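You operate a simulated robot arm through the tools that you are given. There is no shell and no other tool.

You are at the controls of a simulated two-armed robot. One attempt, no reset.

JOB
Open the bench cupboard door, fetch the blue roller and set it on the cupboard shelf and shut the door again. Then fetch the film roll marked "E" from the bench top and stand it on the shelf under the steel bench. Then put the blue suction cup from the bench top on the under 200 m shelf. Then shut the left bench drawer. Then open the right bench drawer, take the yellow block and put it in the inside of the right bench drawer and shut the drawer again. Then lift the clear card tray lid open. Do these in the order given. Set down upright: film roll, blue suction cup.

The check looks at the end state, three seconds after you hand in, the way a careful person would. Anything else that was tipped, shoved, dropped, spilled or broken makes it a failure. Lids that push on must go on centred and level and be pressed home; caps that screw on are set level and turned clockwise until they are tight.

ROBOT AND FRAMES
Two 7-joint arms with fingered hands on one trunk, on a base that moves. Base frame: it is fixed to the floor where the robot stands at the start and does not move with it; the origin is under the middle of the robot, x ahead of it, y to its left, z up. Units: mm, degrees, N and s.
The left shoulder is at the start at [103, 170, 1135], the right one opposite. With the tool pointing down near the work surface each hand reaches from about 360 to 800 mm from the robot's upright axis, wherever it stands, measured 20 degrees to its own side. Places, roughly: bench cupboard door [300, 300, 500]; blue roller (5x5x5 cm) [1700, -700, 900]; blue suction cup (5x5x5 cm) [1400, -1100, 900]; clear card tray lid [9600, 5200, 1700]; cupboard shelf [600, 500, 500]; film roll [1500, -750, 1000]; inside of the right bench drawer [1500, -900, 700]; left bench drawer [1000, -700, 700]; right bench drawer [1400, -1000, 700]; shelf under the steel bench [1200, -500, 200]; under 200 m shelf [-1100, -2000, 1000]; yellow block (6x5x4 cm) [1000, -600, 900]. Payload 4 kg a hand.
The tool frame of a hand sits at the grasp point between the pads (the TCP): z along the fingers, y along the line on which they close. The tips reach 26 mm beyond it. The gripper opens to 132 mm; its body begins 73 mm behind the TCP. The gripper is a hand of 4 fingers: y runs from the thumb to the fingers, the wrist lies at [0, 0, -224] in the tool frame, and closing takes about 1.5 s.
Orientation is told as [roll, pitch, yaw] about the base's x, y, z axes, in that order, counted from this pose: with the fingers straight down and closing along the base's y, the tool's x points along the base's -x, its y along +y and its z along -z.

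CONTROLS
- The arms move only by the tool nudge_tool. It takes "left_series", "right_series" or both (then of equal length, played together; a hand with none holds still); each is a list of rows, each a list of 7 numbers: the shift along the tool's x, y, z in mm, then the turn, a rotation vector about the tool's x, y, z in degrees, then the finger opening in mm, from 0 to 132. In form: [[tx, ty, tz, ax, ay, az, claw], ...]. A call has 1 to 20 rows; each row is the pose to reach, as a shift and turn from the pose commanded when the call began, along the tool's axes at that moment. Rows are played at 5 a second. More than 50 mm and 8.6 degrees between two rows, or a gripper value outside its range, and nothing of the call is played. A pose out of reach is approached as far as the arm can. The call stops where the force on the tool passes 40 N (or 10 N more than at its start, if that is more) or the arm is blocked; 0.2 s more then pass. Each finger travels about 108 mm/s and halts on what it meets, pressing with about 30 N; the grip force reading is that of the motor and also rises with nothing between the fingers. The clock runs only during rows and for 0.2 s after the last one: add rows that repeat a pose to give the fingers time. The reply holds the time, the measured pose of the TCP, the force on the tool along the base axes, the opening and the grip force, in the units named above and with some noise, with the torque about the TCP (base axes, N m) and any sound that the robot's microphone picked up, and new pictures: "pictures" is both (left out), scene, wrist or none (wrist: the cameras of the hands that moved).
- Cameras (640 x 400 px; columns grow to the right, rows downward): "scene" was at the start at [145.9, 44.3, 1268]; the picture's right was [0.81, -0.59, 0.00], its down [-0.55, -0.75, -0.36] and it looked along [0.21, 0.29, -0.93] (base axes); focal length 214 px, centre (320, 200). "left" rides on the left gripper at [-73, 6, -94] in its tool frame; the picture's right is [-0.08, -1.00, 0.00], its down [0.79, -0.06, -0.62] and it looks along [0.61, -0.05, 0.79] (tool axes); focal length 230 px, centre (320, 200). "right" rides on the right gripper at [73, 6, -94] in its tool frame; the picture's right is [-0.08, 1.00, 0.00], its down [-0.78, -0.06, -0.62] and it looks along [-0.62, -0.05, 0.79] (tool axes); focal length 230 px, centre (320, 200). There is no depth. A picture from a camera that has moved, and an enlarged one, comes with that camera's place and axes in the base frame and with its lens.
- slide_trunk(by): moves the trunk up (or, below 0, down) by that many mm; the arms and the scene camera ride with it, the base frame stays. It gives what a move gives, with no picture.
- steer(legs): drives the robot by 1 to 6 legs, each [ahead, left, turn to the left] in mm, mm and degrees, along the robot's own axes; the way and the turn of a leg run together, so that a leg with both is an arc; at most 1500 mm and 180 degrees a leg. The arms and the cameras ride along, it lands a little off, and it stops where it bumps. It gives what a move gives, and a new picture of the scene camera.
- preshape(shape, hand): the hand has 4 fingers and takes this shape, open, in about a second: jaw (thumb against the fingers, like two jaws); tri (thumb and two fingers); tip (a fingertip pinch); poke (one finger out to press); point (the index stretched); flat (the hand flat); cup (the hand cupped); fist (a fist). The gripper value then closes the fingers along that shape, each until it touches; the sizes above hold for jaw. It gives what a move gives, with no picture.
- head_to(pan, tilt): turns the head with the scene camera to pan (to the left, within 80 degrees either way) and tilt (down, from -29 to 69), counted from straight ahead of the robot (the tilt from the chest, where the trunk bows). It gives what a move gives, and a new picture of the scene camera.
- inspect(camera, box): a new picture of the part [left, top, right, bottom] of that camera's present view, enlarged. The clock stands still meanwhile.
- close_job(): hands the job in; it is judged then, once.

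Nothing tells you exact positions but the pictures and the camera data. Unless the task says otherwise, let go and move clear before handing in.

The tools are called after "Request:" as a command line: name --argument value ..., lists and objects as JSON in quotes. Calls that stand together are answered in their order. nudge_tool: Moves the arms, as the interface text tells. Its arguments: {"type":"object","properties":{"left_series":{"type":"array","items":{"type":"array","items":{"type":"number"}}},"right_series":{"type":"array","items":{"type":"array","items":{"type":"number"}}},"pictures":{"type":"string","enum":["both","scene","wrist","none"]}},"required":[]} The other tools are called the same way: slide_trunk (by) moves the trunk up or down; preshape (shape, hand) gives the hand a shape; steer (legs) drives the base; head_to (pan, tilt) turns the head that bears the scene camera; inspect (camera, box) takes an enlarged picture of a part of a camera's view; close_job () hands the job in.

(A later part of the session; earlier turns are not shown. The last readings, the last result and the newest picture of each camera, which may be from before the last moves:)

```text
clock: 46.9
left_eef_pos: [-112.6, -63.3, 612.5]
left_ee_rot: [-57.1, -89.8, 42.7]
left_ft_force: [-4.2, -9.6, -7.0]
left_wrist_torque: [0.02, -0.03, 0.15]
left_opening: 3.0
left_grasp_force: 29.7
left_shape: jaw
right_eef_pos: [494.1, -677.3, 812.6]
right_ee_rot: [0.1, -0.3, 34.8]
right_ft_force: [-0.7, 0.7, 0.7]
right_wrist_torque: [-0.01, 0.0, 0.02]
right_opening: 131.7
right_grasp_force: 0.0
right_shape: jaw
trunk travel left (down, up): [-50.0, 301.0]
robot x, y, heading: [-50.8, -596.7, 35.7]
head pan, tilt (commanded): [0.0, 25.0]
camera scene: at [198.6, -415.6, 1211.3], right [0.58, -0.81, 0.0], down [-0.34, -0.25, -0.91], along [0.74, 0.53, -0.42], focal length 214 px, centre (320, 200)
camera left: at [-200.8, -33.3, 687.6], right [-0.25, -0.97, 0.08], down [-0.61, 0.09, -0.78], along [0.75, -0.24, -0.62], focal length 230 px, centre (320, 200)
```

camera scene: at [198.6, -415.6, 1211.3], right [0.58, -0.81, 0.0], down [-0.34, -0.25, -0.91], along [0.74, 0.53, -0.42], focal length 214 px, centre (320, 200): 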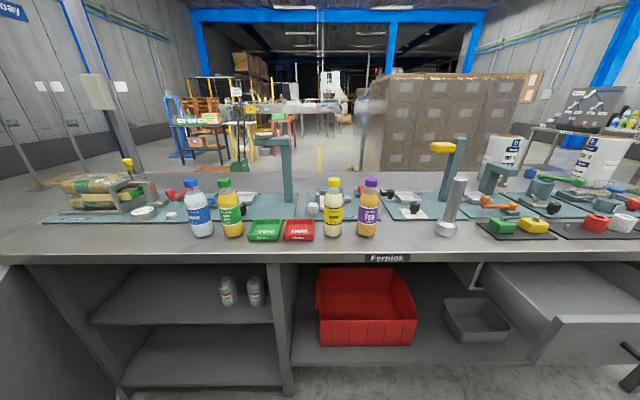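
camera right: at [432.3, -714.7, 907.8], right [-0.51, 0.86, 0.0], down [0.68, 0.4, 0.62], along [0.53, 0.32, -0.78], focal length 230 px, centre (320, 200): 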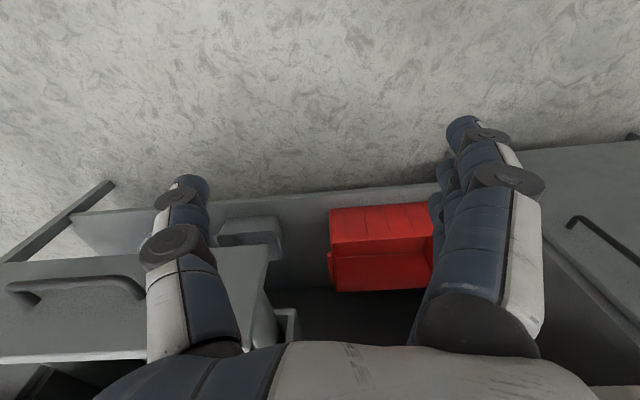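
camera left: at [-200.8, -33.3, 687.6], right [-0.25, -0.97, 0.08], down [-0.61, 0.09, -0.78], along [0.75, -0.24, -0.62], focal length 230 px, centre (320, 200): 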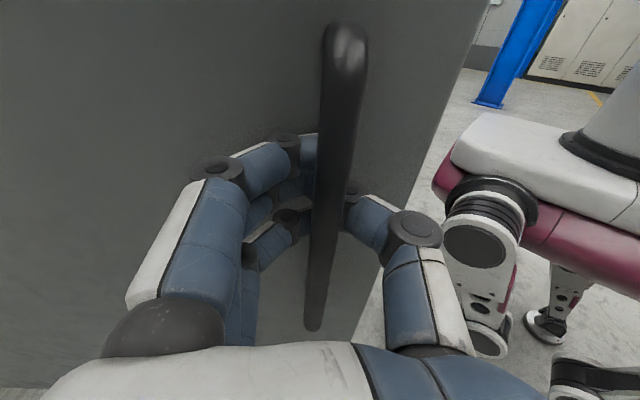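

The door is open about 50° and moves freely. I keep the hold and swing the robot itself around the hinge in a small arc to open it further.

Request:
steer --legs '[[-146, 138, -10]]'

Request:
inspect --camera "left" --box '[0, 0, 640, 400]'

```text
clock: 48.7
left_eef_pos: [-219.9, -18.5, 613.5]
left_ee_rot: [-52.6, -89.9, 28.6]
left_ft_force: [-5.4, -10.1, -5.5]
left_wrist_torque: [0.02, -0.06, 0.13]
left_opening: 2.8
left_grasp_force: 30.2
left_shape: jaw
right_eef_pos: [275.0, -726.9, 812.8]
right_ee_rot: [0.2, -0.3, 25.0]
right_ft_force: [-0.1, 0.0, 0.2]
right_wrist_torque: [-0.03, 0.01, 0.02]
right_opening: 132.1
right_grasp_force: 0.0
right_shape: jaw
trunk travel left (down, up): [-50.0, 301.0]
robot x, y, heading: [-250.0, -557.6, 25.9]
head pan, tilt (commanded): [0.0, 25.0]
camera scene: at [27.1, -418.8, 1211.5], right [0.44, -0.9, 0.0], down [-0.38, -0.18, -0.91], along [0.81, 0.4, -0.42], focal length 214 px, centre (320, 200)
```

scene: 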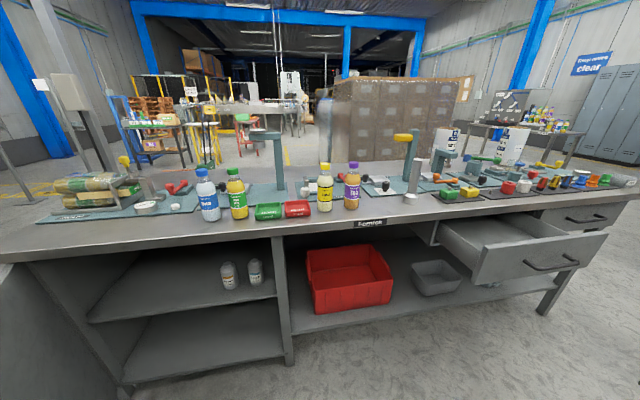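

```text
1.00 times, centred on (320, 200) of left (not enlarged: the box is as wide or as high as the picture)
camera zoom: at [-301.4, 26.5, 688.0], right [-0.41, -0.91, 0.08], down [-0.59, 0.19, -0.78], along [0.7, -0.36, -0.62], focal length 230 px, centre (320, 200)
```

zoom: 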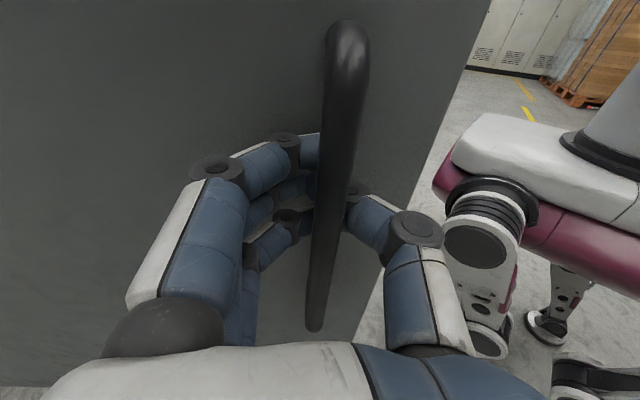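

Request:
steer --legs '[[-365, 345, -25]]'

```text
clock: 51.3
left_eef_pos: [-370.2, 97.8, 613.2]
left_ee_rot: [-73.0, -89.3, 31.6]
left_ft_force: [-11.8, -10.5, 0.5]
left_wrist_torque: [-0.01, -0.04, 0.49]
left_opening: 4.8
left_grasp_force: 30.2
left_shape: jaw
right_eef_pos: [-100.6, -723.9, 813.1]
right_ee_rot: [0.4, -0.3, 8.1]
right_ft_force: [-0.1, 0.1, 0.1]
right_wrist_torque: [0.0, -0.02, -0.03]
right_opening: 131.8
right_grasp_force: 0.0
right_shape: jaw
trunk travel left (down, up): [-50.0, 301.0]
robot x, y, heading: [-554.4, -406.1, 9.1]
head pan, tilt (commanded): [0.0, 25.0]
stopped in leg 1: the force on the tool passed its limit at 41 N (the readings are from after the stop); the commanded pose is now the measured one
camera scene: at [-247.7, -357.1, 1211.6], right [0.16, -0.99, 0.0], down [-0.42, -0.07, -0.91], along [0.9, 0.14, -0.42], focal length 214 px, centre (320, 200)
```

scene: 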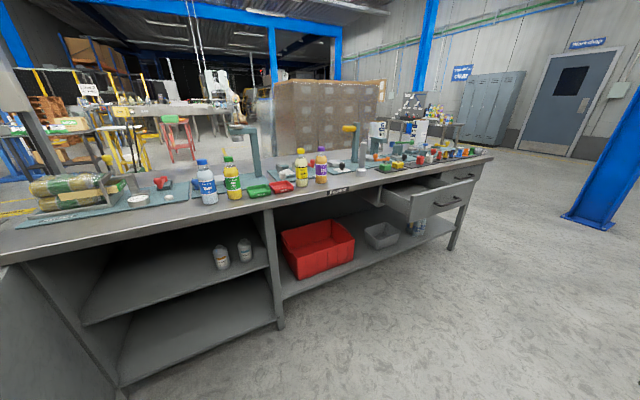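

The door is about 77° open. I release the bar and back the hand off it.

Request:
nudge_tool --left_series '[[0, 0, 0, 0, 0, 0, 60], [0, 0, 0, 0, 0, 0, 132], [0, 0, 0, 0, 0, 0, 132], [0, 0, 0, 0, 0, 0, 132], [0, 0, 0, 0, 0, 0, 132], [0, 0, -25, 0, 0, 0, 132], [0, 0, -50, 0, 0, 0, 132], [0, 0, -75, 0, 0, 0, 132], [0, 0, -100, 0, 0, 0, 132]]' --pictures "wrist"

```text
clock: 53.3
left_eef_pos: [-454.6, 158.0, 607.9]
left_ee_rot: [-66.3, -86.7, 23.7]
left_ft_force: [8.0, 5.4, 1.2]
left_wrist_torque: [0.14, 0.14, -0.89]
left_opening: 131.7
left_grasp_force: 0.0
left_shape: jaw
right_eef_pos: [-102.4, -724.1, 812.7]
right_ee_rot: [0.1, -0.3, 7.9]
right_ft_force: [-0.4, 0.2, 0.2]
right_wrist_torque: [-0.02, -0.03, -0.01]
right_opening: 132.0
right_grasp_force: 0.1
right_shape: jaw
trunk travel left (down, up): [-50.0, 301.0]
robot x, y, heading: [-553.3, -402.1, 8.7]
head pan, tilt (commanded): [0.0, 25.0]
camera left: at [-515.8, 227.8, 684.4], right [-0.67, -0.73, 0.13], down [-0.54, 0.35, -0.77], along [0.52, -0.58, -0.63], focal length 230 px, centre (320, 200)
```

left: 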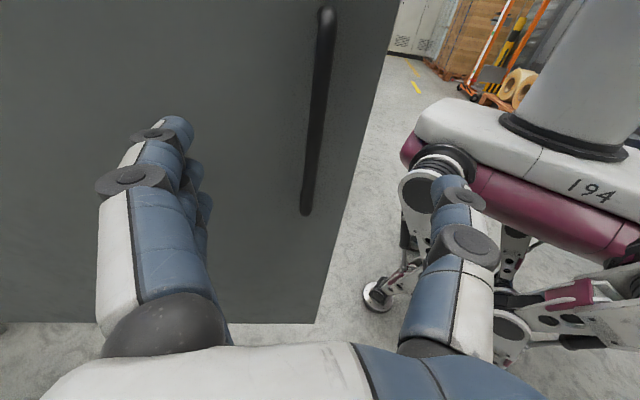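

The hand is off the handle and the door stays open. I back away, circle round the door, square up to the bench again and go along it to the right for the roller.

Request:
steer --legs '[[-100, 115, 0], [-222, -115, 0], [0, 0, 27]]'

```text
clock: 57.7
left_eef_pos: [-1011.6, 107.9, 612.5]
left_ee_rot: [-67.5, -89.4, 51.8]
left_ft_force: [-0.5, 0.0, 0.0]
left_wrist_torque: [0.02, -0.01, 0.0]
left_opening: 132.0
left_grasp_force: 0.1
left_shape: jaw
right_eef_pos: [-315.4, -540.4, 813.5]
right_ee_rot: [0.2, -0.4, 33.9]
right_ft_force: [0.2, 0.8, 0.0]
right_wrist_torque: [-0.01, 0.03, 0.0]
right_opening: 132.0
right_grasp_force: 0.1
right_shape: jaw
trunk travel left (down, up): [-50.0, 301.0]
robot x, y, heading: [-863.7, -452.4, 35.0]
head pan, tilt (commanded): [0.0, 25.0]
camera scene: at [-607.4, -272.5, 1211.3], right [0.57, -0.82, 0.0], down [-0.35, -0.24, -0.91], along [0.74, 0.52, -0.42], focal length 214 px, centre (320, 200)
```

scene: 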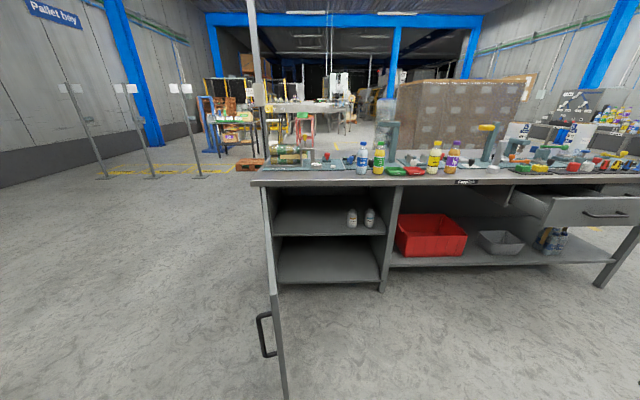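

Request:
inspect --camera "scene" --box '[380, 150, 640, 312]'

Request:
inspect --camera "scene" --box '[240, 170, 420, 300]'

```text
2.46 times, centred on (510, 231) of scene
camera zoom: at [-607.4, -272.5, 1211.3], right [0.57, -0.82, 0.0], down [-0.35, -0.24, -0.91], along [0.74, 0.52, -0.42], focal length 528 px, centre (-148, 124)
```

zoom: 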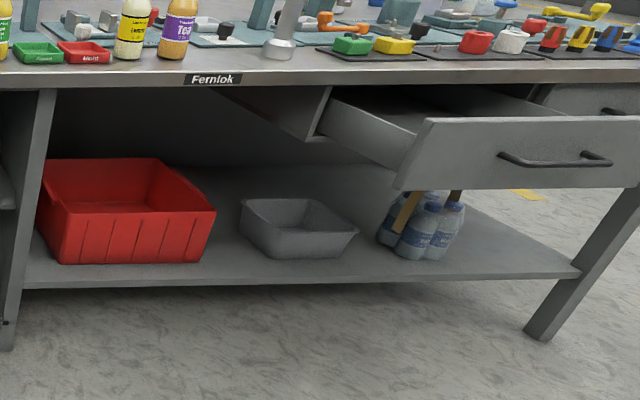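

```text
3.08 times, centred on (330, 235) of scene
camera zoom: at [-607.4, -272.5, 1211.3], right [0.57, -0.82, 0.0], down [-0.35, -0.24, -0.91], along [0.74, 0.52, -0.42], focal length 660 px, centre (289, 92)
```

zoom: 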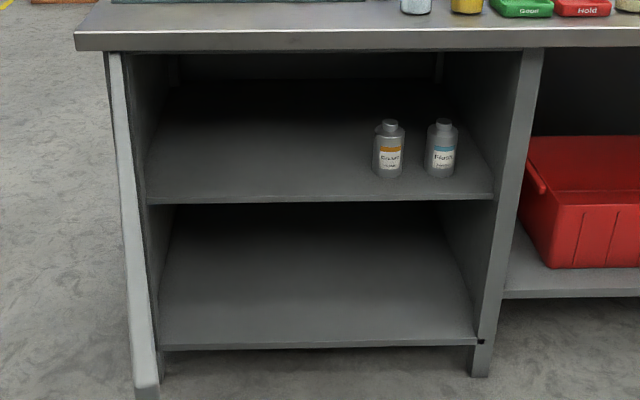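

The cupboard interior is clearly visible: shelf at z≈487 with two small bottles at its right; lower bench shelf at z≈240 holds the red bin, grey bin and a bottle pack. Next I drive along the bench to stand in front of the roller.

Request:
steer --legs '[[0, 0, 1], [0, -930, 0], [0, -930, 0], [500, 0, 0]]'

```text
clock: 76.9
left_eef_pos: [429.7, -1107.5, 613.2]
left_ee_rot: [-66.5, -89.3, 52.0]
left_ft_force: [-0.8, -0.3, 0.6]
left_wrist_torque: [0.01, -0.01, -0.03]
left_opening: 131.8
left_grasp_force: 0.0
left_shape: jaw
right_eef_pos: [1135.4, -1744.4, 813.1]
right_ee_rot: [0.2, -0.3, 35.0]
right_ft_force: [0.1, 1.0, 0.8]
right_wrist_torque: [0.03, 0.0, -0.04]
right_opening: 132.3
right_grasp_force: 0.1
right_shape: jaw
trunk travel left (down, up): [-50.0, 301.0]
robot x, y, heading: [587.7, -1666.7, 35.8]
head pan, tilt (commanded): [0.0, 25.0]
camera scene: at [840.4, -1481.3, 1211.2], right [0.59, -0.81, 0.0], down [-0.34, -0.25, -0.91], along [0.73, 0.53, -0.42], focal length 214 px, centre (320, 200)
```

scene: 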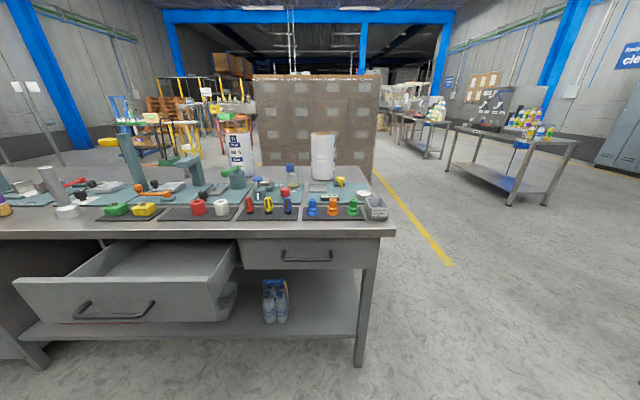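

Request:
inspect --camera "scene" --box '[200, 120, 400, 245]'

Request:
inspect --camera "scene" --box '[180, 230, 400, 368]'

```text
3.20 times, centred on (300, 182) of scene
camera zoom: at [840.4, -1481.3, 1211.2], right [0.59, -0.81, 0.0], down [-0.34, -0.25, -0.91], along [0.73, 0.53, -0.42], focal length 686 px, centre (384, 256)
```

zoom: 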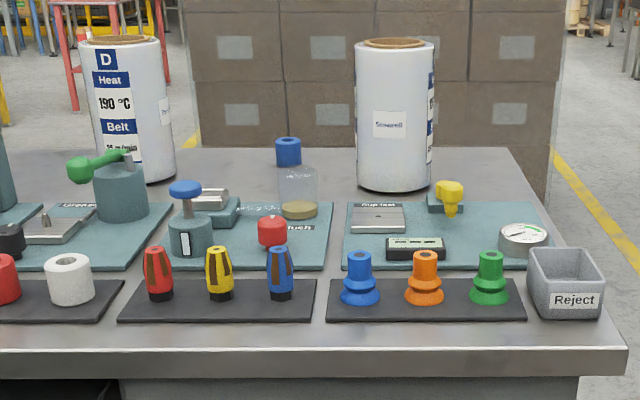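

```text
2.90 times, centred on (290, 299) of scene
camera zoom: at [840.4, -1481.3, 1211.2], right [0.59, -0.81, 0.0], down [-0.34, -0.25, -0.91], along [0.73, 0.53, -0.42], focal length 622 px, centre (407, -87)
```

zoom: 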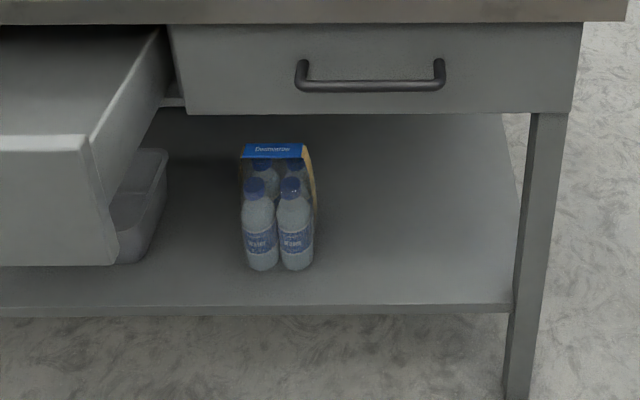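

The roller is at about s=1533, d=945 in bench axes (behind a clear jar), the E roll (115 mm wide, 211 high) at s≈1711, d≈854. I first bring the left hand to the front, pointing forward and then pitched down 45°, well clear of the bench.

Request:
nudge_tool --left_series '[[-9, 0, 39, -5, 0, 0, 132], [-18, 0, 78, -10, 0, 0, 132], [-27, 0, 116, -15, 0, 0, 132], [-36, 0, 155, -20, 0, 0, 132], [-45, 0, 193, -25, 0, 0, 132], [-54, 0, 232, -30, 0, 0, 132], [-63, 0, 270, -35, 0, 0, 132], [-72, 0, 309, -40, 0, 0, 132], [-81, 0, 348, -45, 0, 0, 132], [-90, 4, 386, -50, 0, 0, 132], [-90, 4, 386, -50, 0, 0, 132]]' --pictures "none"

Request:
nudge_tool --left_series '[[-40, 0, 0, 0, 8, 0, 132], [-80, 0, 0, 0, 16, 0, 132], [-120, 0, 0, 0, 24, 0, 132], [-160, 0, 0, 0, 32, 0, 132], [-200, 0, 0, 0, 40, 0, 132], [-240, 0, 10, 0, 48, 0, 132], [-280, 0, 20, 0, 48, 0, 132], [-320, 0, 30, 0, 48, 0, 132], [-360, 0, 40, 0, 48, 0, 132], [-400, 0, 40, 0, 48, 0, 132], [-400, 0, 40, 0, 48, 0, 132]]' --pictures "both"

```text
clock: 79.3
left_eef_pos: [805.8, -1200.8, 698.6]
left_ee_rot: [-13.2, -89.4, 48.7]
left_ft_force: [-0.2, -0.3, 0.0]
left_wrist_torque: [-0.01, 0.0, 0.0]
left_opening: 132.0
left_grasp_force: 0.1
left_shape: jaw
right_eef_pos: [1136.1, -1744.0, 812.8]
right_ee_rot: [0.1, -0.4, 34.9]
right_ft_force: [-1.1, -0.7, 0.3]
right_wrist_torque: [0.01, -0.02, 0.04]
right_opening: 132.1
right_grasp_force: 0.1
right_shape: jaw
trunk travel left (down, up): [-50.0, 301.0]
robot x, y, heading: [586.0, -1664.3, 35.9]
head pan, tilt (commanded): [0.0, 25.0]
```

```text
clock: 81.7
left_eef_pos: [795.5, -1039.2, 916.9]
left_ee_rot: [-6.2, -45.3, 35.8]
left_ft_force: [-0.1, -0.7, 0.3]
left_wrist_torque: [0.03, 0.0, -0.01]
left_opening: 131.8
left_grasp_force: 0.1
left_shape: jaw
left hand out of reach, approached as far as the arm can: row 2, 3, 4, 5, 6, 7, 8, 9, 10, 11
right_eef_pos: [1136.7, -1744.4, 811.9]
right_ee_rot: [0.1, -0.2, 34.9]
right_ft_force: [0.2, 0.2, -0.1]
right_wrist_torque: [-0.02, 0.04, 0.0]
right_opening: 132.0
right_grasp_force: 0.0
right_shape: jaw
trunk travel left (down, up): [-50.0, 301.0]
robot x, y, heading: [589.1, -1666.4, 35.8]
head pan, tilt (commanded): [0.0, 25.0]
camera scene: at [840.7, -1480.7, 1211.0], right [0.59, -0.81, 0.0], down [-0.34, -0.25, -0.91], along [0.73, 0.53, -0.42], focal length 214 px, centre (320, 200)
camera left: at [775.2, -1034.0, 1034.9], right [0.56, -0.82, 0.13], down [-0.81, -0.58, -0.12], along [0.18, -0.04, -0.98], focal length 230 px, centre (320, 200)
```

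scene: 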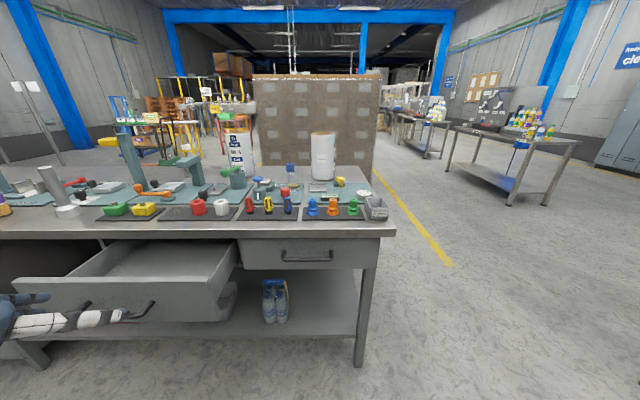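
left: 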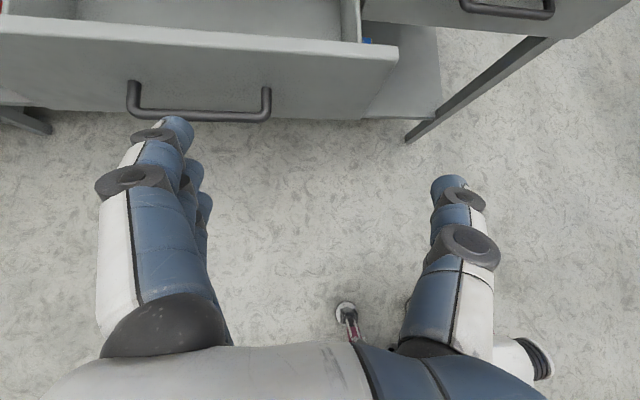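

Request:
nudge_tool --left_series '[[-20, -43, -3, 0, 0, 0, 132], [-40, -86, -6, 0, 0, 0, 132], [-60, -129, -9, 0, 0, 0, 132], [-80, -172, -12, 0, 0, 0, 132], [-102, -215, -15, 0, 0, 0, 132], [-102, -215, -15, 0, 0, 0, 132]]' --pictures "scene"

```text
clock: 83.1
left_eef_pos: [794.6, -1039.3, 916.9]
left_ee_rot: [-6.2, -45.5, 35.9]
left_ft_force: [-0.7, 0.6, 0.0]
left_wrist_torque: [0.01, -0.02, 0.02]
left_opening: 132.0
left_grasp_force: 0.1
left_shape: jaw
left hand out of reach, approached as far as the arm can: row 1, 2, 3, 4, 5, 6
right_eef_pos: [1137.5, -1743.9, 813.3]
right_ee_rot: [0.2, -0.3, 35.0]
right_ft_force: [0.3, -0.4, 0.5]
right_wrist_torque: [-0.02, -0.01, -0.03]
right_opening: 131.9
right_grasp_force: 0.1
right_shape: jaw
trunk travel left (down, up): [-50.0, 301.0]
robot x, y, heading: [587.1, -1664.3, 35.7]
head pan, tilt (commanded): [0.0, 25.0]
camera scene: at [840.3, -1481.4, 1211.3], right [0.59, -0.81, 0.0], down [-0.34, -0.25, -0.91], along [0.73, 0.53, -0.42], focal length 214 px, centre (320, 200)
```

scene: 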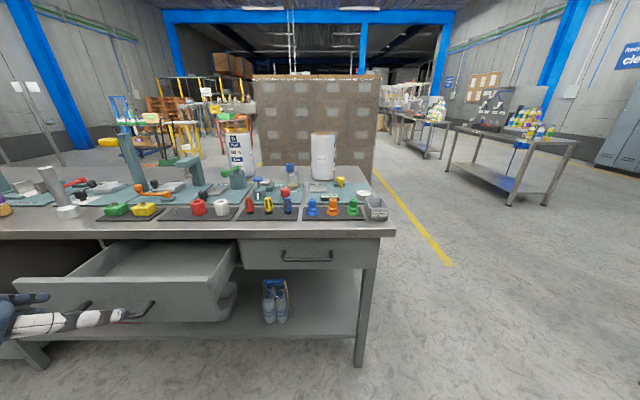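

Request:
nudge_tool --left_series '[[-37, -10, 20, 0, 0, 0, 132], [-74, -25, 40, 0, 0, 0, 132], [-110, -45, 60, 0, 0, 0, 132], [-147, -65, 80, 0, 0, 0, 132], [-184, -85, 99, 0, 0, 0, 132], [-184, -85, 99, 0, 0, 0, 132]]' --pictures "scene"

```text
clock: 84.5
left_eef_pos: [793.1, -1018.2, 942.3]
left_ee_rot: [-6.4, -45.6, 35.9]
left_ft_force: [0.0, 0.8, -0.1]
left_wrist_torque: [-0.02, 0.01, 0.0]
left_opening: 132.2
left_grasp_force: 0.1
left_shape: jaw
left hand out of reach, approached as far as the arm can: row 1, 2, 3, 4, 5, 6
right_eef_pos: [1137.3, -1744.8, 812.4]
right_ee_rot: [0.2, -0.3, 34.8]
right_ft_force: [0.0, 0.1, -1.3]
right_wrist_torque: [0.0, 0.02, -0.01]
right_opening: 132.0
right_grasp_force: 0.0
right_shape: jaw
trunk travel left (down, up): [-50.0, 301.0]
robot x, y, heading: [586.9, -1661.5, 36.0]
head pan, tilt (commanded): [0.0, 25.0]
camera scene: at [840.2, -1481.4, 1211.3], right [0.59, -0.81, 0.0], down [-0.34, -0.25, -0.91], along [0.73, 0.53, -0.42], focal length 214 px, centre (320, 200)
```

scene: 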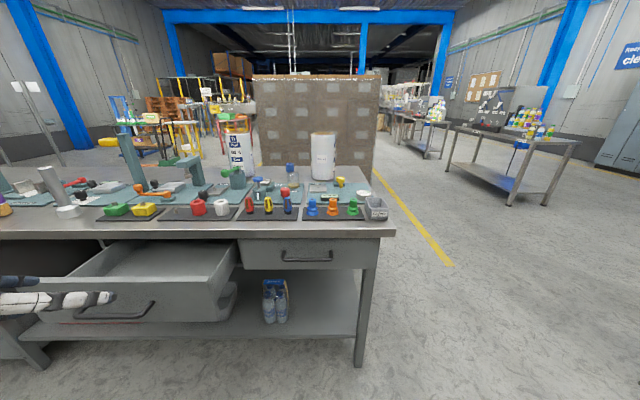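

The left arm is caught at a joint limit. Let me look at its configuration.

Request:
head_to --pan 45 --tilt 55

```text
clock: 85.6
left_eef_pos: [793.1, -1018.3, 941.5]
left_ee_rot: [-6.3, -45.7, 35.9]
left_ft_force: [0.1, -0.5, -0.1]
left_wrist_torque: [-0.01, 0.02, 0.0]
left_opening: 131.9
left_grasp_force: 0.0
left_shape: jaw
right_eef_pos: [1136.5, -1743.4, 813.5]
right_ee_rot: [0.2, -0.3, 35.0]
right_ft_force: [-0.5, 0.9, 1.0]
right_wrist_torque: [0.03, 0.01, -0.02]
right_opening: 131.6
right_grasp_force: 0.1
right_shape: jaw
trunk travel left (down, up): [-50.0, 301.0]
robot x, y, heading: [589.3, -1661.8, 35.9]
head pan, tilt (commanded): [45.0, 55.0]
camera scene: at [777.1, -1464.2, 1167.3], right [0.99, -0.16, 0.0], down [-0.13, -0.81, -0.57], along [0.09, 0.57, -0.82], focal length 214 px, centre (320, 200)
```

scene: 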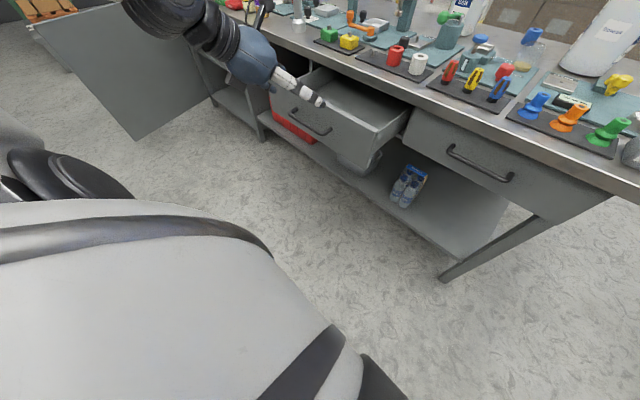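

Request:
nudge_tool --left_series '[[0, 0, 0, 0, 8, 0, 132], [0, 0, 0, 0, 16, 0, 132], [0, 0, 0, 0, 24, 0, 132], [0, 0, 0, 0, 32, 0, 132], [0, 0, 0, 0, 40, 0, 132], [0, 0, 0, 0, 45, 0, 132], [0, 0, 0, 0, 45, 0, 132]]' --pictures "scene"

```text
clock: 87.2
left_eef_pos: [659.3, -1014.8, 904.2]
left_ee_rot: [-4.4, -0.6, 31.7]
left_ft_force: [0.0, -0.2, 0.1]
left_wrist_torque: [0.03, 0.0, -0.02]
left_opening: 131.9
left_grasp_force: 0.0
left_shape: jaw
left hand out of reach, approached as far as the arm can: row 1, 2, 3, 4, 5, 6, 7
right_eef_pos: [1136.3, -1744.4, 812.7]
right_ee_rot: [0.2, -0.2, 34.9]
right_ft_force: [-0.1, -0.1, -1.6]
right_wrist_torque: [0.0, -0.02, -0.01]
right_opening: 132.0
right_grasp_force: 0.1
right_shape: jaw
trunk travel left (down, up): [-50.0, 301.0]
robot x, y, heading: [589.0, -1666.4, 35.8]
head pan, tilt (commanded): [45.0, 55.0]
camera scene: at [777.0, -1464.2, 1167.3], right [0.99, -0.16, 0.0], down [-0.13, -0.81, -0.57], along [0.09, 0.57, -0.82], focal length 214 px, centre (320, 200)
```

scene: 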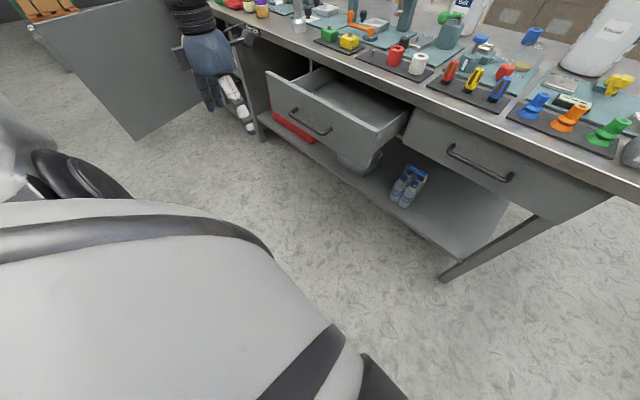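

Request:
slide_trunk --by 100

Request:
nudge_tool --left_series '[[-40, -5, -10, 0, 0, 0, 132], [-80, -20, -20, 0, 0, 0, 132], [-120, -50, -30, 0, 0, 0, 132], [-155, -80, -40, 0, 0, 0, 132], [-190, -115, -40, 0, 0, 0, 132], [-220, -150, -40, 0, 0, 0, 132], [-250, -185, -40, 0, 0, 0, 132], [-270, -225, -40, 0, 0, 0, 132], [-270, -225, -40, 0, 0, 0, 132]]' --pictures "scene"

```text
clock: 88.5
left_eef_pos: [623.3, -1040.9, 1095.3]
left_ee_rot: [-3.2, -18.5, 31.3]
left_ft_force: [0.2, 0.0, 0.4]
left_wrist_torque: [-0.01, 0.01, 0.03]
left_opening: 132.0
left_grasp_force: 0.1
left_shape: jaw
right_eef_pos: [1136.8, -1744.8, 911.6]
right_ee_rot: [0.3, -0.1, 34.8]
right_ft_force: [-0.6, -0.3, -0.1]
right_wrist_torque: [-0.03, 0.06, 0.04]
right_opening: 131.9
right_grasp_force: 0.2
right_shape: jaw
trunk travel left (down, up): [-150.0, 201.0]
robot x, y, heading: [587.8, -1667.6, 35.9]
head pan, tilt (commanded): [45.0, 55.0]
```

```text
refused: row 3 steps farther than a row can; nothing moved
```

Request:
nudge_tool --left_series '[[-40, -5, 0, 0, 0, 0, 132], [-75, -30, 0, 0, 0, 0, 132], [-110, -60, 0, 0, 0, 0, 132], [-145, -90, 0, 0, 0, 0, 132], [-180, -120, 0, 0, 0, 0, 132], [-215, -150, 0, 0, 0, 0, 132], [-245, -185, 0, 0, 0, 0, 132], [-275, -220, 0, 0, 0, 0, 132], [-275, -220, 0, 0, 0, 0, 132]]' --pictures "scene"

```text
clock: 90.5
left_eef_pos: [637.8, -1042.0, 1064.5]
left_ee_rot: [-3.1, -18.6, 31.3]
left_ft_force: [-0.4, -0.2, -0.1]
left_wrist_torque: [-0.04, -0.02, -0.01]
left_opening: 132.0
left_grasp_force: 0.1
left_shape: jaw
left hand out of reach, approached as far as the arm can: row 1, 2, 3, 4, 5, 6, 7, 8, 9
right_eef_pos: [1136.5, -1743.8, 912.5]
right_ee_rot: [0.2, -0.3, 34.9]
right_ft_force: [0.2, 0.1, -0.5]
right_wrist_torque: [0.02, -0.04, -0.04]
right_opening: 132.0
right_grasp_force: 0.1
right_shape: jaw
trunk travel left (down, up): [-150.0, 201.0]
robot x, y, heading: [594.1, -1665.3, 35.8]
head pan, tilt (commanded): [45.0, 55.0]
camera scene: at [690.6, -1526.6, 1283.5], right [0.99, -0.16, 0.0], down [-0.13, -0.81, -0.57], along [0.09, 0.57, -0.82], focal length 214 px, centre (320, 200)
```

scene: 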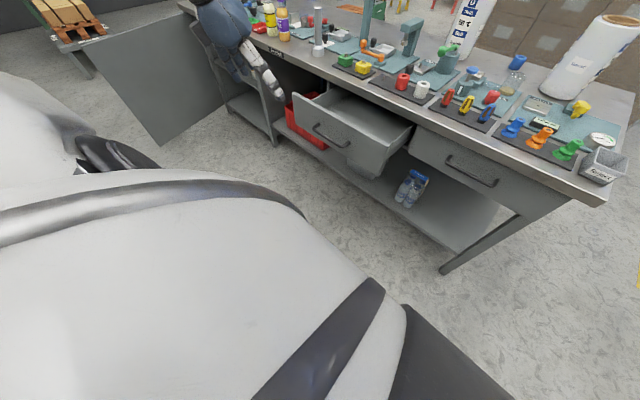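

Request:
head_to --pan 75 --tilt 10

```text
clock: 91.6
left_eef_pos: [637.0, -1042.6, 1064.9]
left_ee_rot: [-3.1, -18.7, 31.3]
left_ft_force: [0.6, -1.0, 0.6]
left_wrist_torque: [0.0, -0.01, 0.01]
left_opening: 132.0
left_grasp_force: 0.1
left_shape: jaw
right_eef_pos: [1137.4, -1743.5, 912.8]
right_ee_rot: [0.2, -0.4, 34.9]
right_ft_force: [-0.1, 0.9, -0.7]
right_wrist_torque: [-0.01, -0.03, -0.01]
right_opening: 132.0
right_grasp_force: 0.2
right_shape: jaw
trunk travel left (down, up): [-150.0, 201.0]
robot x, y, heading: [589.2, -1665.8, 35.8]
head pan, tilt (commanded): [75.0, 10.0]
camera scene: at [646.1, -1510.8, 1351.7], right [0.93, 0.35, 0.0], down [0.06, -0.16, -0.98], along [-0.35, 0.92, -0.17], focal length 214 px, centre (320, 200)
```

scene: 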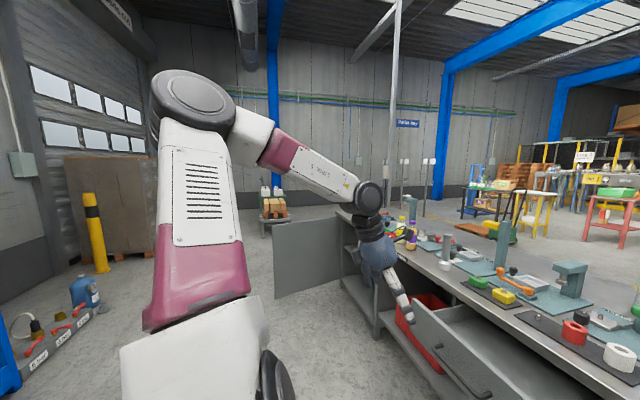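

Request:
nudge_tool --left_series '[[0, -45, 0, 0, 0, 0, 132], [0, -90, 0, 0, 0, 0, 132]]' --pictures "none"

Request:
nudge_tool --left_series '[[-45, 0, 0, 0, 0, 0, 132], [-90, 0, 0, 0, 0, 0, 132]]' --pictures "none"

Request:
nudge_tool --left_series '[[0, 0, 45, 0, 0, 0, 132], [0, 0, 90, 0, 0, 0, 132]]' --pictures "none"

```text
clock: 92.2
left_eef_pos: [637.8, -1114.6, 1044.8]
left_ee_rot: [-3.1, -18.7, 31.4]
left_ft_force: [0.0, -0.4, -0.7]
left_wrist_torque: [0.04, -0.01, -0.03]
left_opening: 131.8
left_grasp_force: 0.1
left_shape: jaw
left hand out of reach, approached as far as the arm can: row 1, 2
right_eef_pos: [1137.2, -1743.7, 913.0]
right_ee_rot: [0.3, -0.3, 34.9]
right_ft_force: [-0.1, 0.1, 0.0]
right_wrist_torque: [-0.01, -0.03, -0.01]
right_opening: 131.9
right_grasp_force: 0.1
right_shape: jaw
trunk travel left (down, up): [-150.0, 201.0]
robot x, y, heading: [593.3, -1664.4, 35.8]
head pan, tilt (commanded): [75.0, 10.0]
```

```text
clock: 92.8
left_eef_pos: [644.3, -1074.3, 1041.8]
left_ee_rot: [-3.1, -18.6, 31.3]
left_ft_force: [0.3, 1.3, 0.4]
left_wrist_torque: [-0.04, 0.04, -0.03]
left_opening: 132.0
left_grasp_force: 0.1
left_shape: jaw
left hand out of reach, approached as far as the arm can: row 1, 2
right_eef_pos: [1137.2, -1743.0, 912.0]
right_ee_rot: [0.2, -0.1, 34.8]
right_ft_force: [0.1, 0.1, -0.1]
right_wrist_torque: [-0.05, 0.0, 0.02]
right_opening: 131.7
right_grasp_force: 0.0
right_shape: jaw
trunk travel left (down, up): [-150.0, 201.0]
robot x, y, heading: [588.4, -1665.0, 35.8]
head pan, tilt (commanded): [75.0, 10.0]
```

```text
clock: 93.4
left_eef_pos: [667.0, -1060.6, 955.9]
left_ee_rot: [-3.1, -18.6, 31.4]
left_ft_force: [0.0, 0.6, 0.1]
left_wrist_torque: [0.0, -0.01, -0.01]
left_opening: 131.9
left_grasp_force: 0.0
left_shape: jaw
left hand out of reach, approached as far as the arm can: row 2
right_eef_pos: [1137.0, -1743.4, 913.2]
right_ee_rot: [0.2, -0.2, 34.9]
right_ft_force: [-0.3, 0.2, 0.4]
right_wrist_torque: [-0.01, -0.02, -0.02]
right_opening: 131.8
right_grasp_force: 0.0
right_shape: jaw
trunk travel left (down, up): [-150.0, 201.0]
robot x, y, heading: [586.7, -1666.9, 35.6]
head pan, tilt (commanded): [75.0, 10.0]
```

Request:
nudge_tool --left_series '[[-15, -25, 25, 0, 4, 0, 132], [-35, -60, 50, 0, 8, 0, 132], [-60, -95, 75, 0, 12, 0, 132], [-80, -130, 85, 0, 16, 0, 132], [-100, -165, 85, 0, 18.6, 0, 132], [-109, -195, 85, 0, 18.6, 0, 132], [-109, -195, 85, 0, 18.6, 0, 132]]' --pictures "scene"

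```text
clock: 95.0
left_eef_pos: [604.3, -1145.7, 918.1]
left_ee_rot: [-2.9, -0.1, 30.4]
left_ft_force: [-0.1, 0.6, -0.6]
left_wrist_torque: [-0.01, 0.04, 0.01]
left_opening: 132.0
left_grasp_force: 0.0
left_shape: jaw
left hand out of reach, approached as far as the arm can: row 1, 2, 3, 4, 5, 6, 7
right_eef_pos: [1137.0, -1744.7, 912.6]
right_ee_rot: [0.3, -0.3, 34.9]
right_ft_force: [0.4, -0.2, -0.5]
right_wrist_torque: [-0.02, -0.04, -0.01]
right_opening: 131.9
right_grasp_force: 0.0
right_shape: jaw
trunk travel left (down, up): [-150.0, 201.0]
robot x, y, heading: [586.2, -1667.6, 35.7]
head pan, tilt (commanded): [75.0, 10.0]
camera scene: at [645.9, -1511.1, 1351.9], right [0.93, 0.36, 0.0], down [0.06, -0.16, -0.98], along [-0.35, 0.92, -0.17], focal length 214 px, centre (320, 200)
```

scene: 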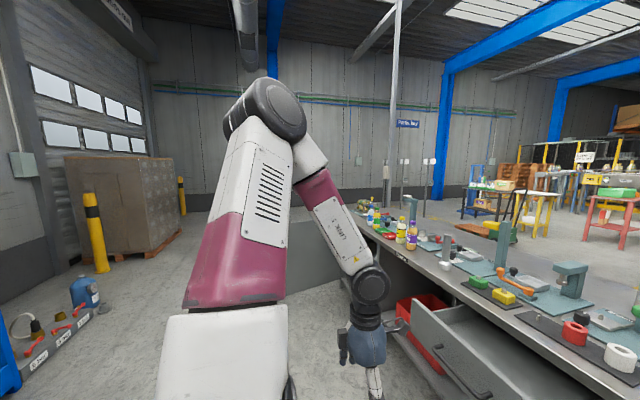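

Request:
nudge_tool --left_series '[[-45, 0, 0, 0, 0, 0, 132], [-90, 0, 0, 0, 0, 0, 132], [-135, 0, 0, 0, 0, 0, 132], [-180, 0, 0, 0, 0, 0, 132], [-225, 0, 0, 0, 0, 0, 132], [-270, 0, 0, 0, 0, 0, 132]]' --pictures "scene"

```text
clock: 96.4
left_eef_pos: [610.4, -1027.2, 921.9]
left_ee_rot: [-3.0, -0.2, 30.4]
left_ft_force: [0.2, 0.0, 0.5]
left_wrist_torque: [0.0, 0.02, 0.02]
left_opening: 131.7
left_grasp_force: 0.0
left_shape: jaw
left hand out of reach, approached as far as the arm can: row 1, 2, 3, 4, 5, 6
right_eef_pos: [1136.4, -1745.3, 912.8]
right_ee_rot: [0.3, -0.3, 34.9]
right_ft_force: [-0.5, 0.4, 0.1]
right_wrist_torque: [0.03, 0.02, 0.01]
right_opening: 132.0
right_grasp_force: 0.1
right_shape: jaw
trunk travel left (down, up): [-150.0, 201.0]
robot x, y, heading: [588.4, -1667.0, 35.6]
head pan, tilt (commanded): [75.0, 10.0]
camera scene: at [646.0, -1510.9, 1351.8], right [0.93, 0.36, 0.0], down [0.06, -0.16, -0.98], along [-0.35, 0.92, -0.17], focal length 214 px, centre (320, 200)
```

scene: 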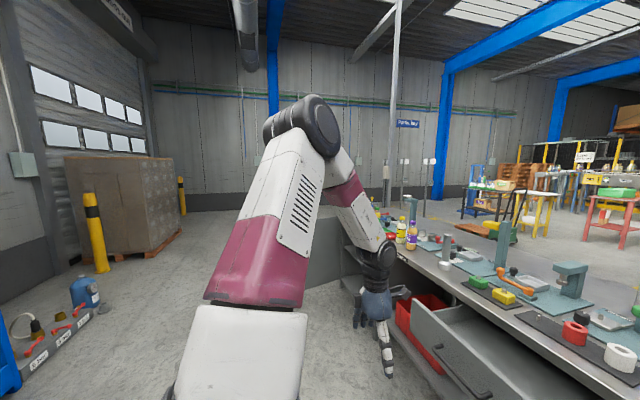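

Request:
nudge_tool --left_series '[[0, 0, 0, 0, 0, 8, 132], [0, 0, 0, 0, 0, 16, 132], [0, 0, 0, 0, 0, 24, 132], [0, 0, 0, 0, 0, 32, 132], [0, 0, 0, 0, 0, 40, 132]]' --pictures "none"

Request:
nudge_tool --left_series '[[-30, -30, 0, 0, 0, 0, 132], [-60, -60, 0, 0, 0, 0, 132], [-90, -90, 0, 0, 0, 0, 132]]' --pictures "none"

```text
clock: 97.6
left_eef_pos: [604.8, -1036.8, 924.2]
left_ee_rot: [-2.3, -2.0, -9.8]
left_ft_force: [0.0, -0.2, 0.2]
left_wrist_torque: [0.02, 0.0, 0.03]
left_opening: 132.2
left_grasp_force: 0.2
left_shape: jaw
right_eef_pos: [1137.8, -1744.8, 912.8]
right_ee_rot: [0.2, -0.4, 35.0]
right_ft_force: [0.3, -0.3, -0.6]
right_wrist_torque: [0.0, -0.04, -0.02]
right_opening: 131.6
right_grasp_force: 0.1
right_shape: jaw
trunk travel left (down, up): [-150.0, 201.0]
robot x, y, heading: [586.5, -1666.7, 35.8]
head pan, tilt (commanded): [75.0, 10.0]
```

```text
clock: 98.4
left_eef_pos: [605.2, -1131.3, 928.6]
left_ee_rot: [-2.2, -2.1, -9.6]
left_ft_force: [0.2, -1.0, 0.7]
left_wrist_torque: [0.01, 0.01, -0.02]
left_opening: 132.1
left_grasp_force: 0.0
left_shape: jaw
left hand out of reach, approached as far as the arm can: row 1, 2, 3
right_eef_pos: [1136.3, -1743.9, 913.4]
right_ee_rot: [0.2, -0.3, 34.8]
right_ft_force: [0.3, -0.5, -0.6]
right_wrist_torque: [0.01, -0.04, -0.01]
right_opening: 131.9
right_grasp_force: 0.0
right_shape: jaw
trunk travel left (down, up): [-150.0, 201.0]
robot x, y, heading: [589.8, -1662.2, 35.7]
head pan, tilt (commanded): [75.0, 10.0]
```

Request:
nudge_tool --left_series '[[0, 45, 0, 0, 0, 0, 132], [0, 90, 0, 0, 0, 0, 132], [0, 135, 0, 0, 0, 0, 132], [0, 180, 0, 0, 0, 0, 132], [0, 225, 0, 0, 0, 0, 132], [0, 265, 0, 0, 0, 0, 132]]' --pictures "none"

Request:
nudge_tool --left_series '[[-41, -12, 0, 0, 0, -4, 132], [-82, -24, 0, 0, 0, -8, 132], [-123, -36, 0, 0, 0, -12, 132], [-164, -48, 0, 0, 0, -16, 132], [-205, -60, 0, 0, 0, -20, 132], [-246, -72, 0, 0, 0, -24, 132], [-287, -84, 0, 0, 0, -28, 132], [-328, -96, 0, 0, 0, -32, 132], [-369, -108, 0, 0, 0, -36, 132], [-408, -118, 0, 0, 0, -40, 132], [-408, -118, 0, 0, 0, -40, 132]]' --pictures "scene"

```text
clock: 99.8
left_eef_pos: [583.5, -914.3, 929.4]
left_ee_rot: [-2.1, -1.9, -9.6]
left_ft_force: [0.1, -0.4, 0.4]
left_wrist_torque: [0.04, -0.01, -0.01]
left_opening: 132.0
left_grasp_force: 0.0
left_shape: jaw
left hand out of reach, approached as far as the arm can: row 1, 2, 3, 4, 5, 6
right_eef_pos: [1136.1, -1743.7, 913.0]
right_ee_rot: [0.2, -0.2, 34.9]
right_ft_force: [-0.6, 0.1, 1.0]
right_wrist_torque: [-0.01, 0.01, 0.0]
right_opening: 131.7
right_grasp_force: 0.0
right_shape: jaw
trunk travel left (down, up): [-150.0, 201.0]
robot x, y, heading: [590.9, -1668.1, 36.0]
head pan, tilt (commanded): [75.0, 10.0]
```

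```text
clock: 102.2
left_eef_pos: [606.6, -1081.1, 948.6]
left_ee_rot: [-3.0, -0.2, 30.4]
left_ft_force: [0.2, 0.3, 1.1]
left_wrist_torque: [-0.02, -0.01, -0.03]
left_opening: 132.1
left_grasp_force: 0.0
left_shape: jaw
left hand out of reach, approached as far as the arm can: row 1, 2, 3, 4, 5, 6, 7, 8, 9, 10, 11
right_eef_pos: [1136.0, -1743.9, 912.8]
right_ee_rot: [0.2, -0.3, 34.9]
right_ft_force: [0.2, -0.8, 1.2]
right_wrist_torque: [-0.01, -0.02, 0.0]
right_opening: 131.8
right_grasp_force: 0.1
right_shape: jaw
trunk travel left (down, up): [-150.0, 201.0]
robot x, y, heading: [587.2, -1668.1, 35.7]
head pan, tilt (commanded): [75.0, 10.0]
camera scene: at [646.3, -1510.5, 1351.7], right [0.93, 0.36, 0.0], down [0.06, -0.16, -0.98], along [-0.35, 0.92, -0.17], focal length 214 px, centre (320, 200)
```

scene: 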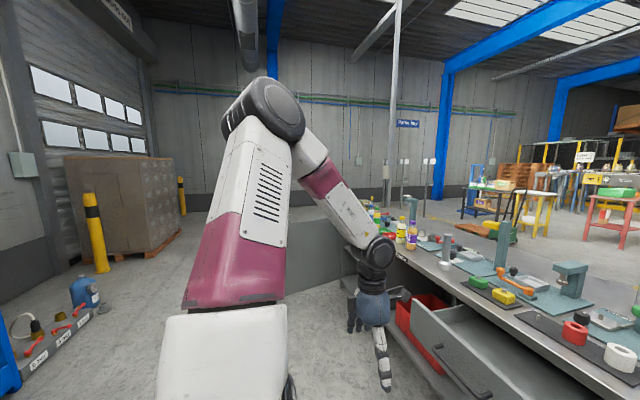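

Request:
nudge_tool --left_series '[[-5, -5, 30, 0, -8, 0, 132], [-10, -15, 60, 0, -16, 0, 132], [-20, -30, 90, 0, -24, 0, 132], [-30, -50, 120, 0, -32, 0, 132], [-40, -70, 150, 0, -40, 0, 132], [-50, -90, 175, 0, -48, 0, 132], [-60, -110, 200, 0, -56, 0, 132], [-70, -130, 225, 0, -64, 0, 132], [-80, -150, 250, 0, -72, 0, 132], [-90, -170, 250, 0, -80, 0, 132], [-100, -190, 250, 0, -88, 0, 132], [-100, -190, 250, 0, -90, 0, 132]]' --pictures "scene"

```text
clock: 104.8
left_eef_pos: [798.0, -1226.2, 693.6]
left_ee_rot: [-93.4, -87.0, 123.9]
left_ft_force: [0.1, 0.6, -0.6]
left_wrist_torque: [0.0, -0.01, -0.03]
left_opening: 132.0
left_grasp_force: 0.0
left_shape: jaw
right_eef_pos: [1137.0, -1745.6, 912.2]
right_ee_rot: [0.2, -0.3, 34.9]
right_ft_force: [-0.9, -0.7, 0.8]
right_wrist_torque: [0.01, 0.01, -0.03]
right_opening: 132.0
right_grasp_force: 0.0
right_shape: jaw
trunk travel left (down, up): [-150.0, 201.0]
robot x, y, heading: [590.8, -1665.9, 35.8]
head pan, tilt (commanded): [75.0, 10.0]
camera scene: at [645.9, -1510.8, 1351.9], right [0.93, 0.36, 0.0], down [0.06, -0.16, -0.98], along [-0.35, 0.92, -0.17], focal length 214 px, centre (320, 200)
```

scene: 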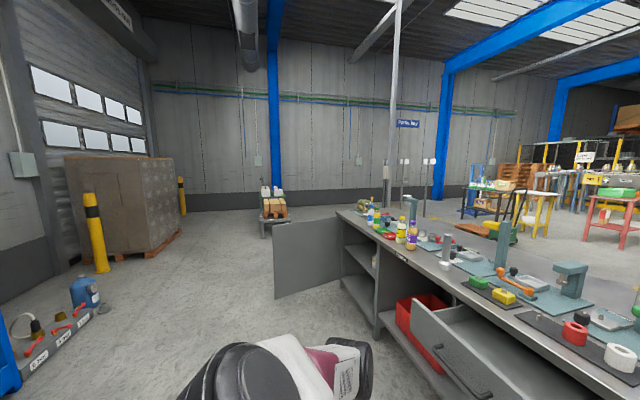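

The arm has flipped into a lower-elbow posture and is free again. I now extend it forward and raise it with the hand horizontal.

Request:
nudge_tool --left_series '[[0, 0, 40, 0, 0, 0, 132], [0, 0, 80, 0, 0, 0, 132], [0, 0, 120, 0, 0, 0, 132], [0, 0, 160, 0, 0, 0, 132], [0, 0, 200, 0, 0, 0, 132], [-40, 0, 220, 0, 0, 0, 132], [-80, 0, 240, 0, 0, 0, 132], [-120, 0, 260, 0, 0, 0, 132], [-160, 0, 280, 0, 0, 0, 132], [-200, 0, 300, 0, 0, 0, 132], [-240, 0, 300, 0, 0, 0, 132], [-280, 0, 300, 0, 0, 0, 132], [-320, 0, 300, 0, 0, 0, 132], [-360, 0, 300, 0, 0, 0, 132], [-360, 0, 300, 0, 0, 0, 132]]' --pictures "scene"

```text
clock: 108.0
left_eef_pos: [1047.2, -1061.3, 1055.0]
left_ee_rot: [-90.4, -87.1, 120.5]
left_ft_force: [0.4, 0.0, 0.5]
left_wrist_torque: [0.03, -0.01, -0.02]
left_opening: 132.1
left_grasp_force: 0.1
left_shape: jaw
right_eef_pos: [1137.2, -1744.8, 912.6]
right_ee_rot: [0.2, -0.2, 34.9]
right_ft_force: [0.9, 0.2, -1.0]
right_wrist_torque: [-0.03, -0.03, 0.03]
right_opening: 131.9
right_grasp_force: 0.0
right_shape: jaw
trunk travel left (down, up): [-150.0, 201.0]
robot x, y, heading: [589.4, -1663.2, 35.6]
head pan, tilt (commanded): [75.0, 10.0]
camera scene: at [646.4, -1510.5, 1351.7], right [0.93, 0.36, 0.0], down [0.06, -0.16, -0.98], along [-0.35, 0.92, -0.17], focal length 214 px, centre (320, 200)
```

scene: 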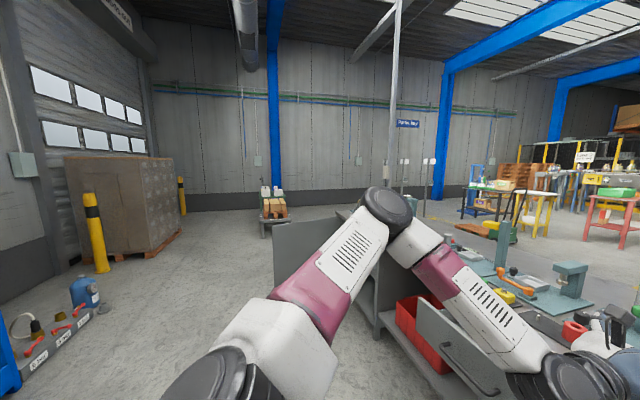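

Request:
steer --legs '[[350, 0, 0]]'

Request:
head_to --pan 10 --tilt 35

Request:
inspect --camera "left" --box '[0, 0, 640, 400]'

```text
clock: 110.3
left_eef_pos: [1321.1, -853.2, 1054.9]
left_ee_rot: [-90.9, -87.1, 121.7]
left_ft_force: [0.3, 0.2, -0.7]
left_wrist_torque: [-0.02, 0.01, 0.02]
left_opening: 132.2
left_grasp_force: 0.0
left_shape: jaw
right_eef_pos: [1417.9, -1535.0, 912.7]
right_ee_rot: [0.2, -0.2, 35.4]
right_ft_force: [-0.7, 0.4, 0.2]
right_wrist_torque: [-0.05, 0.0, 0.01]
right_opening: 131.9
right_grasp_force: 0.0
right_shape: jaw
trunk travel left (down, up): [-150.0, 201.0]
robot x, y, heading: [869.4, -1459.7, 36.2]
head pan, tilt (commanded): [75.0, 10.0]
camera scene: at [925.1, -1306.1, 1351.8], right [0.93, 0.36, 0.0], down [0.06, -0.16, -0.98], along [-0.36, 0.92, -0.17], focal length 214 px, centre (320, 200)
```

scene: 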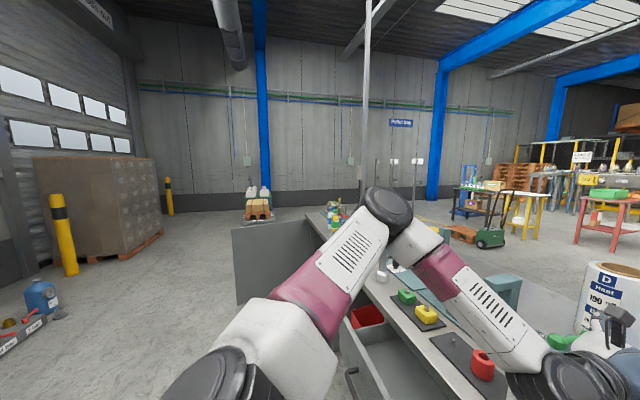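

```text
clock: 111.7
left_eef_pos: [1321.2, -852.5, 1054.5]
left_ee_rot: [-91.4, -87.1, 122.3]
left_ft_force: [-0.7, -0.6, 0.1]
left_wrist_torque: [0.0, -0.04, 0.01]
left_opening: 131.8
left_grasp_force: 0.0
left_shape: jaw
right_eef_pos: [1418.3, -1535.6, 913.2]
right_ee_rot: [0.2, -0.3, 35.4]
right_ft_force: [0.3, 0.7, -0.5]
right_wrist_torque: [0.04, 0.01, -0.01]
right_opening: 131.9
right_grasp_force: 0.0
right_shape: jaw
trunk travel left (down, up): [-150.0, 201.0]
robot x, y, heading: [870.8, -1461.3, 36.1]
head pan, tilt (commanded): [10.0, 35.0]
camera scene: at [1019.1, -1329.3, 1311.7], right [0.72, -0.69, 0.0], down [-0.4, -0.41, -0.82], along [0.57, 0.59, -0.57], focal length 214 px, centre (320, 200)
```

scene: 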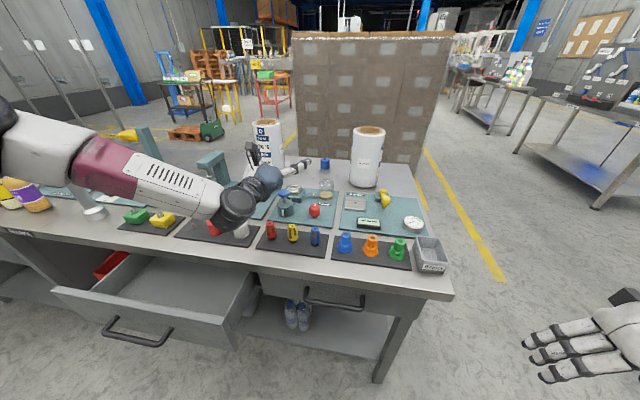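

```text
1.00 times, centred on (320, 200) of left (not enlarged: the box is as wide or as high as the picture)
camera zoom: at [1237.1, -891.9, 1129.7], right [0.51, -0.85, 0.13], down [-0.48, -0.4, -0.78], along [0.72, 0.34, -0.61], focal length 230 px, centre (320, 200)
```

zoom: 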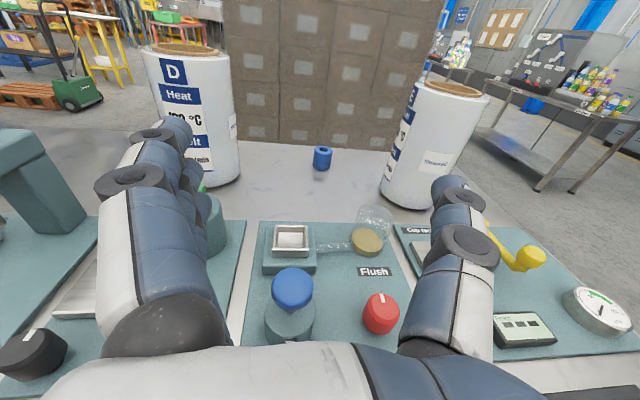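

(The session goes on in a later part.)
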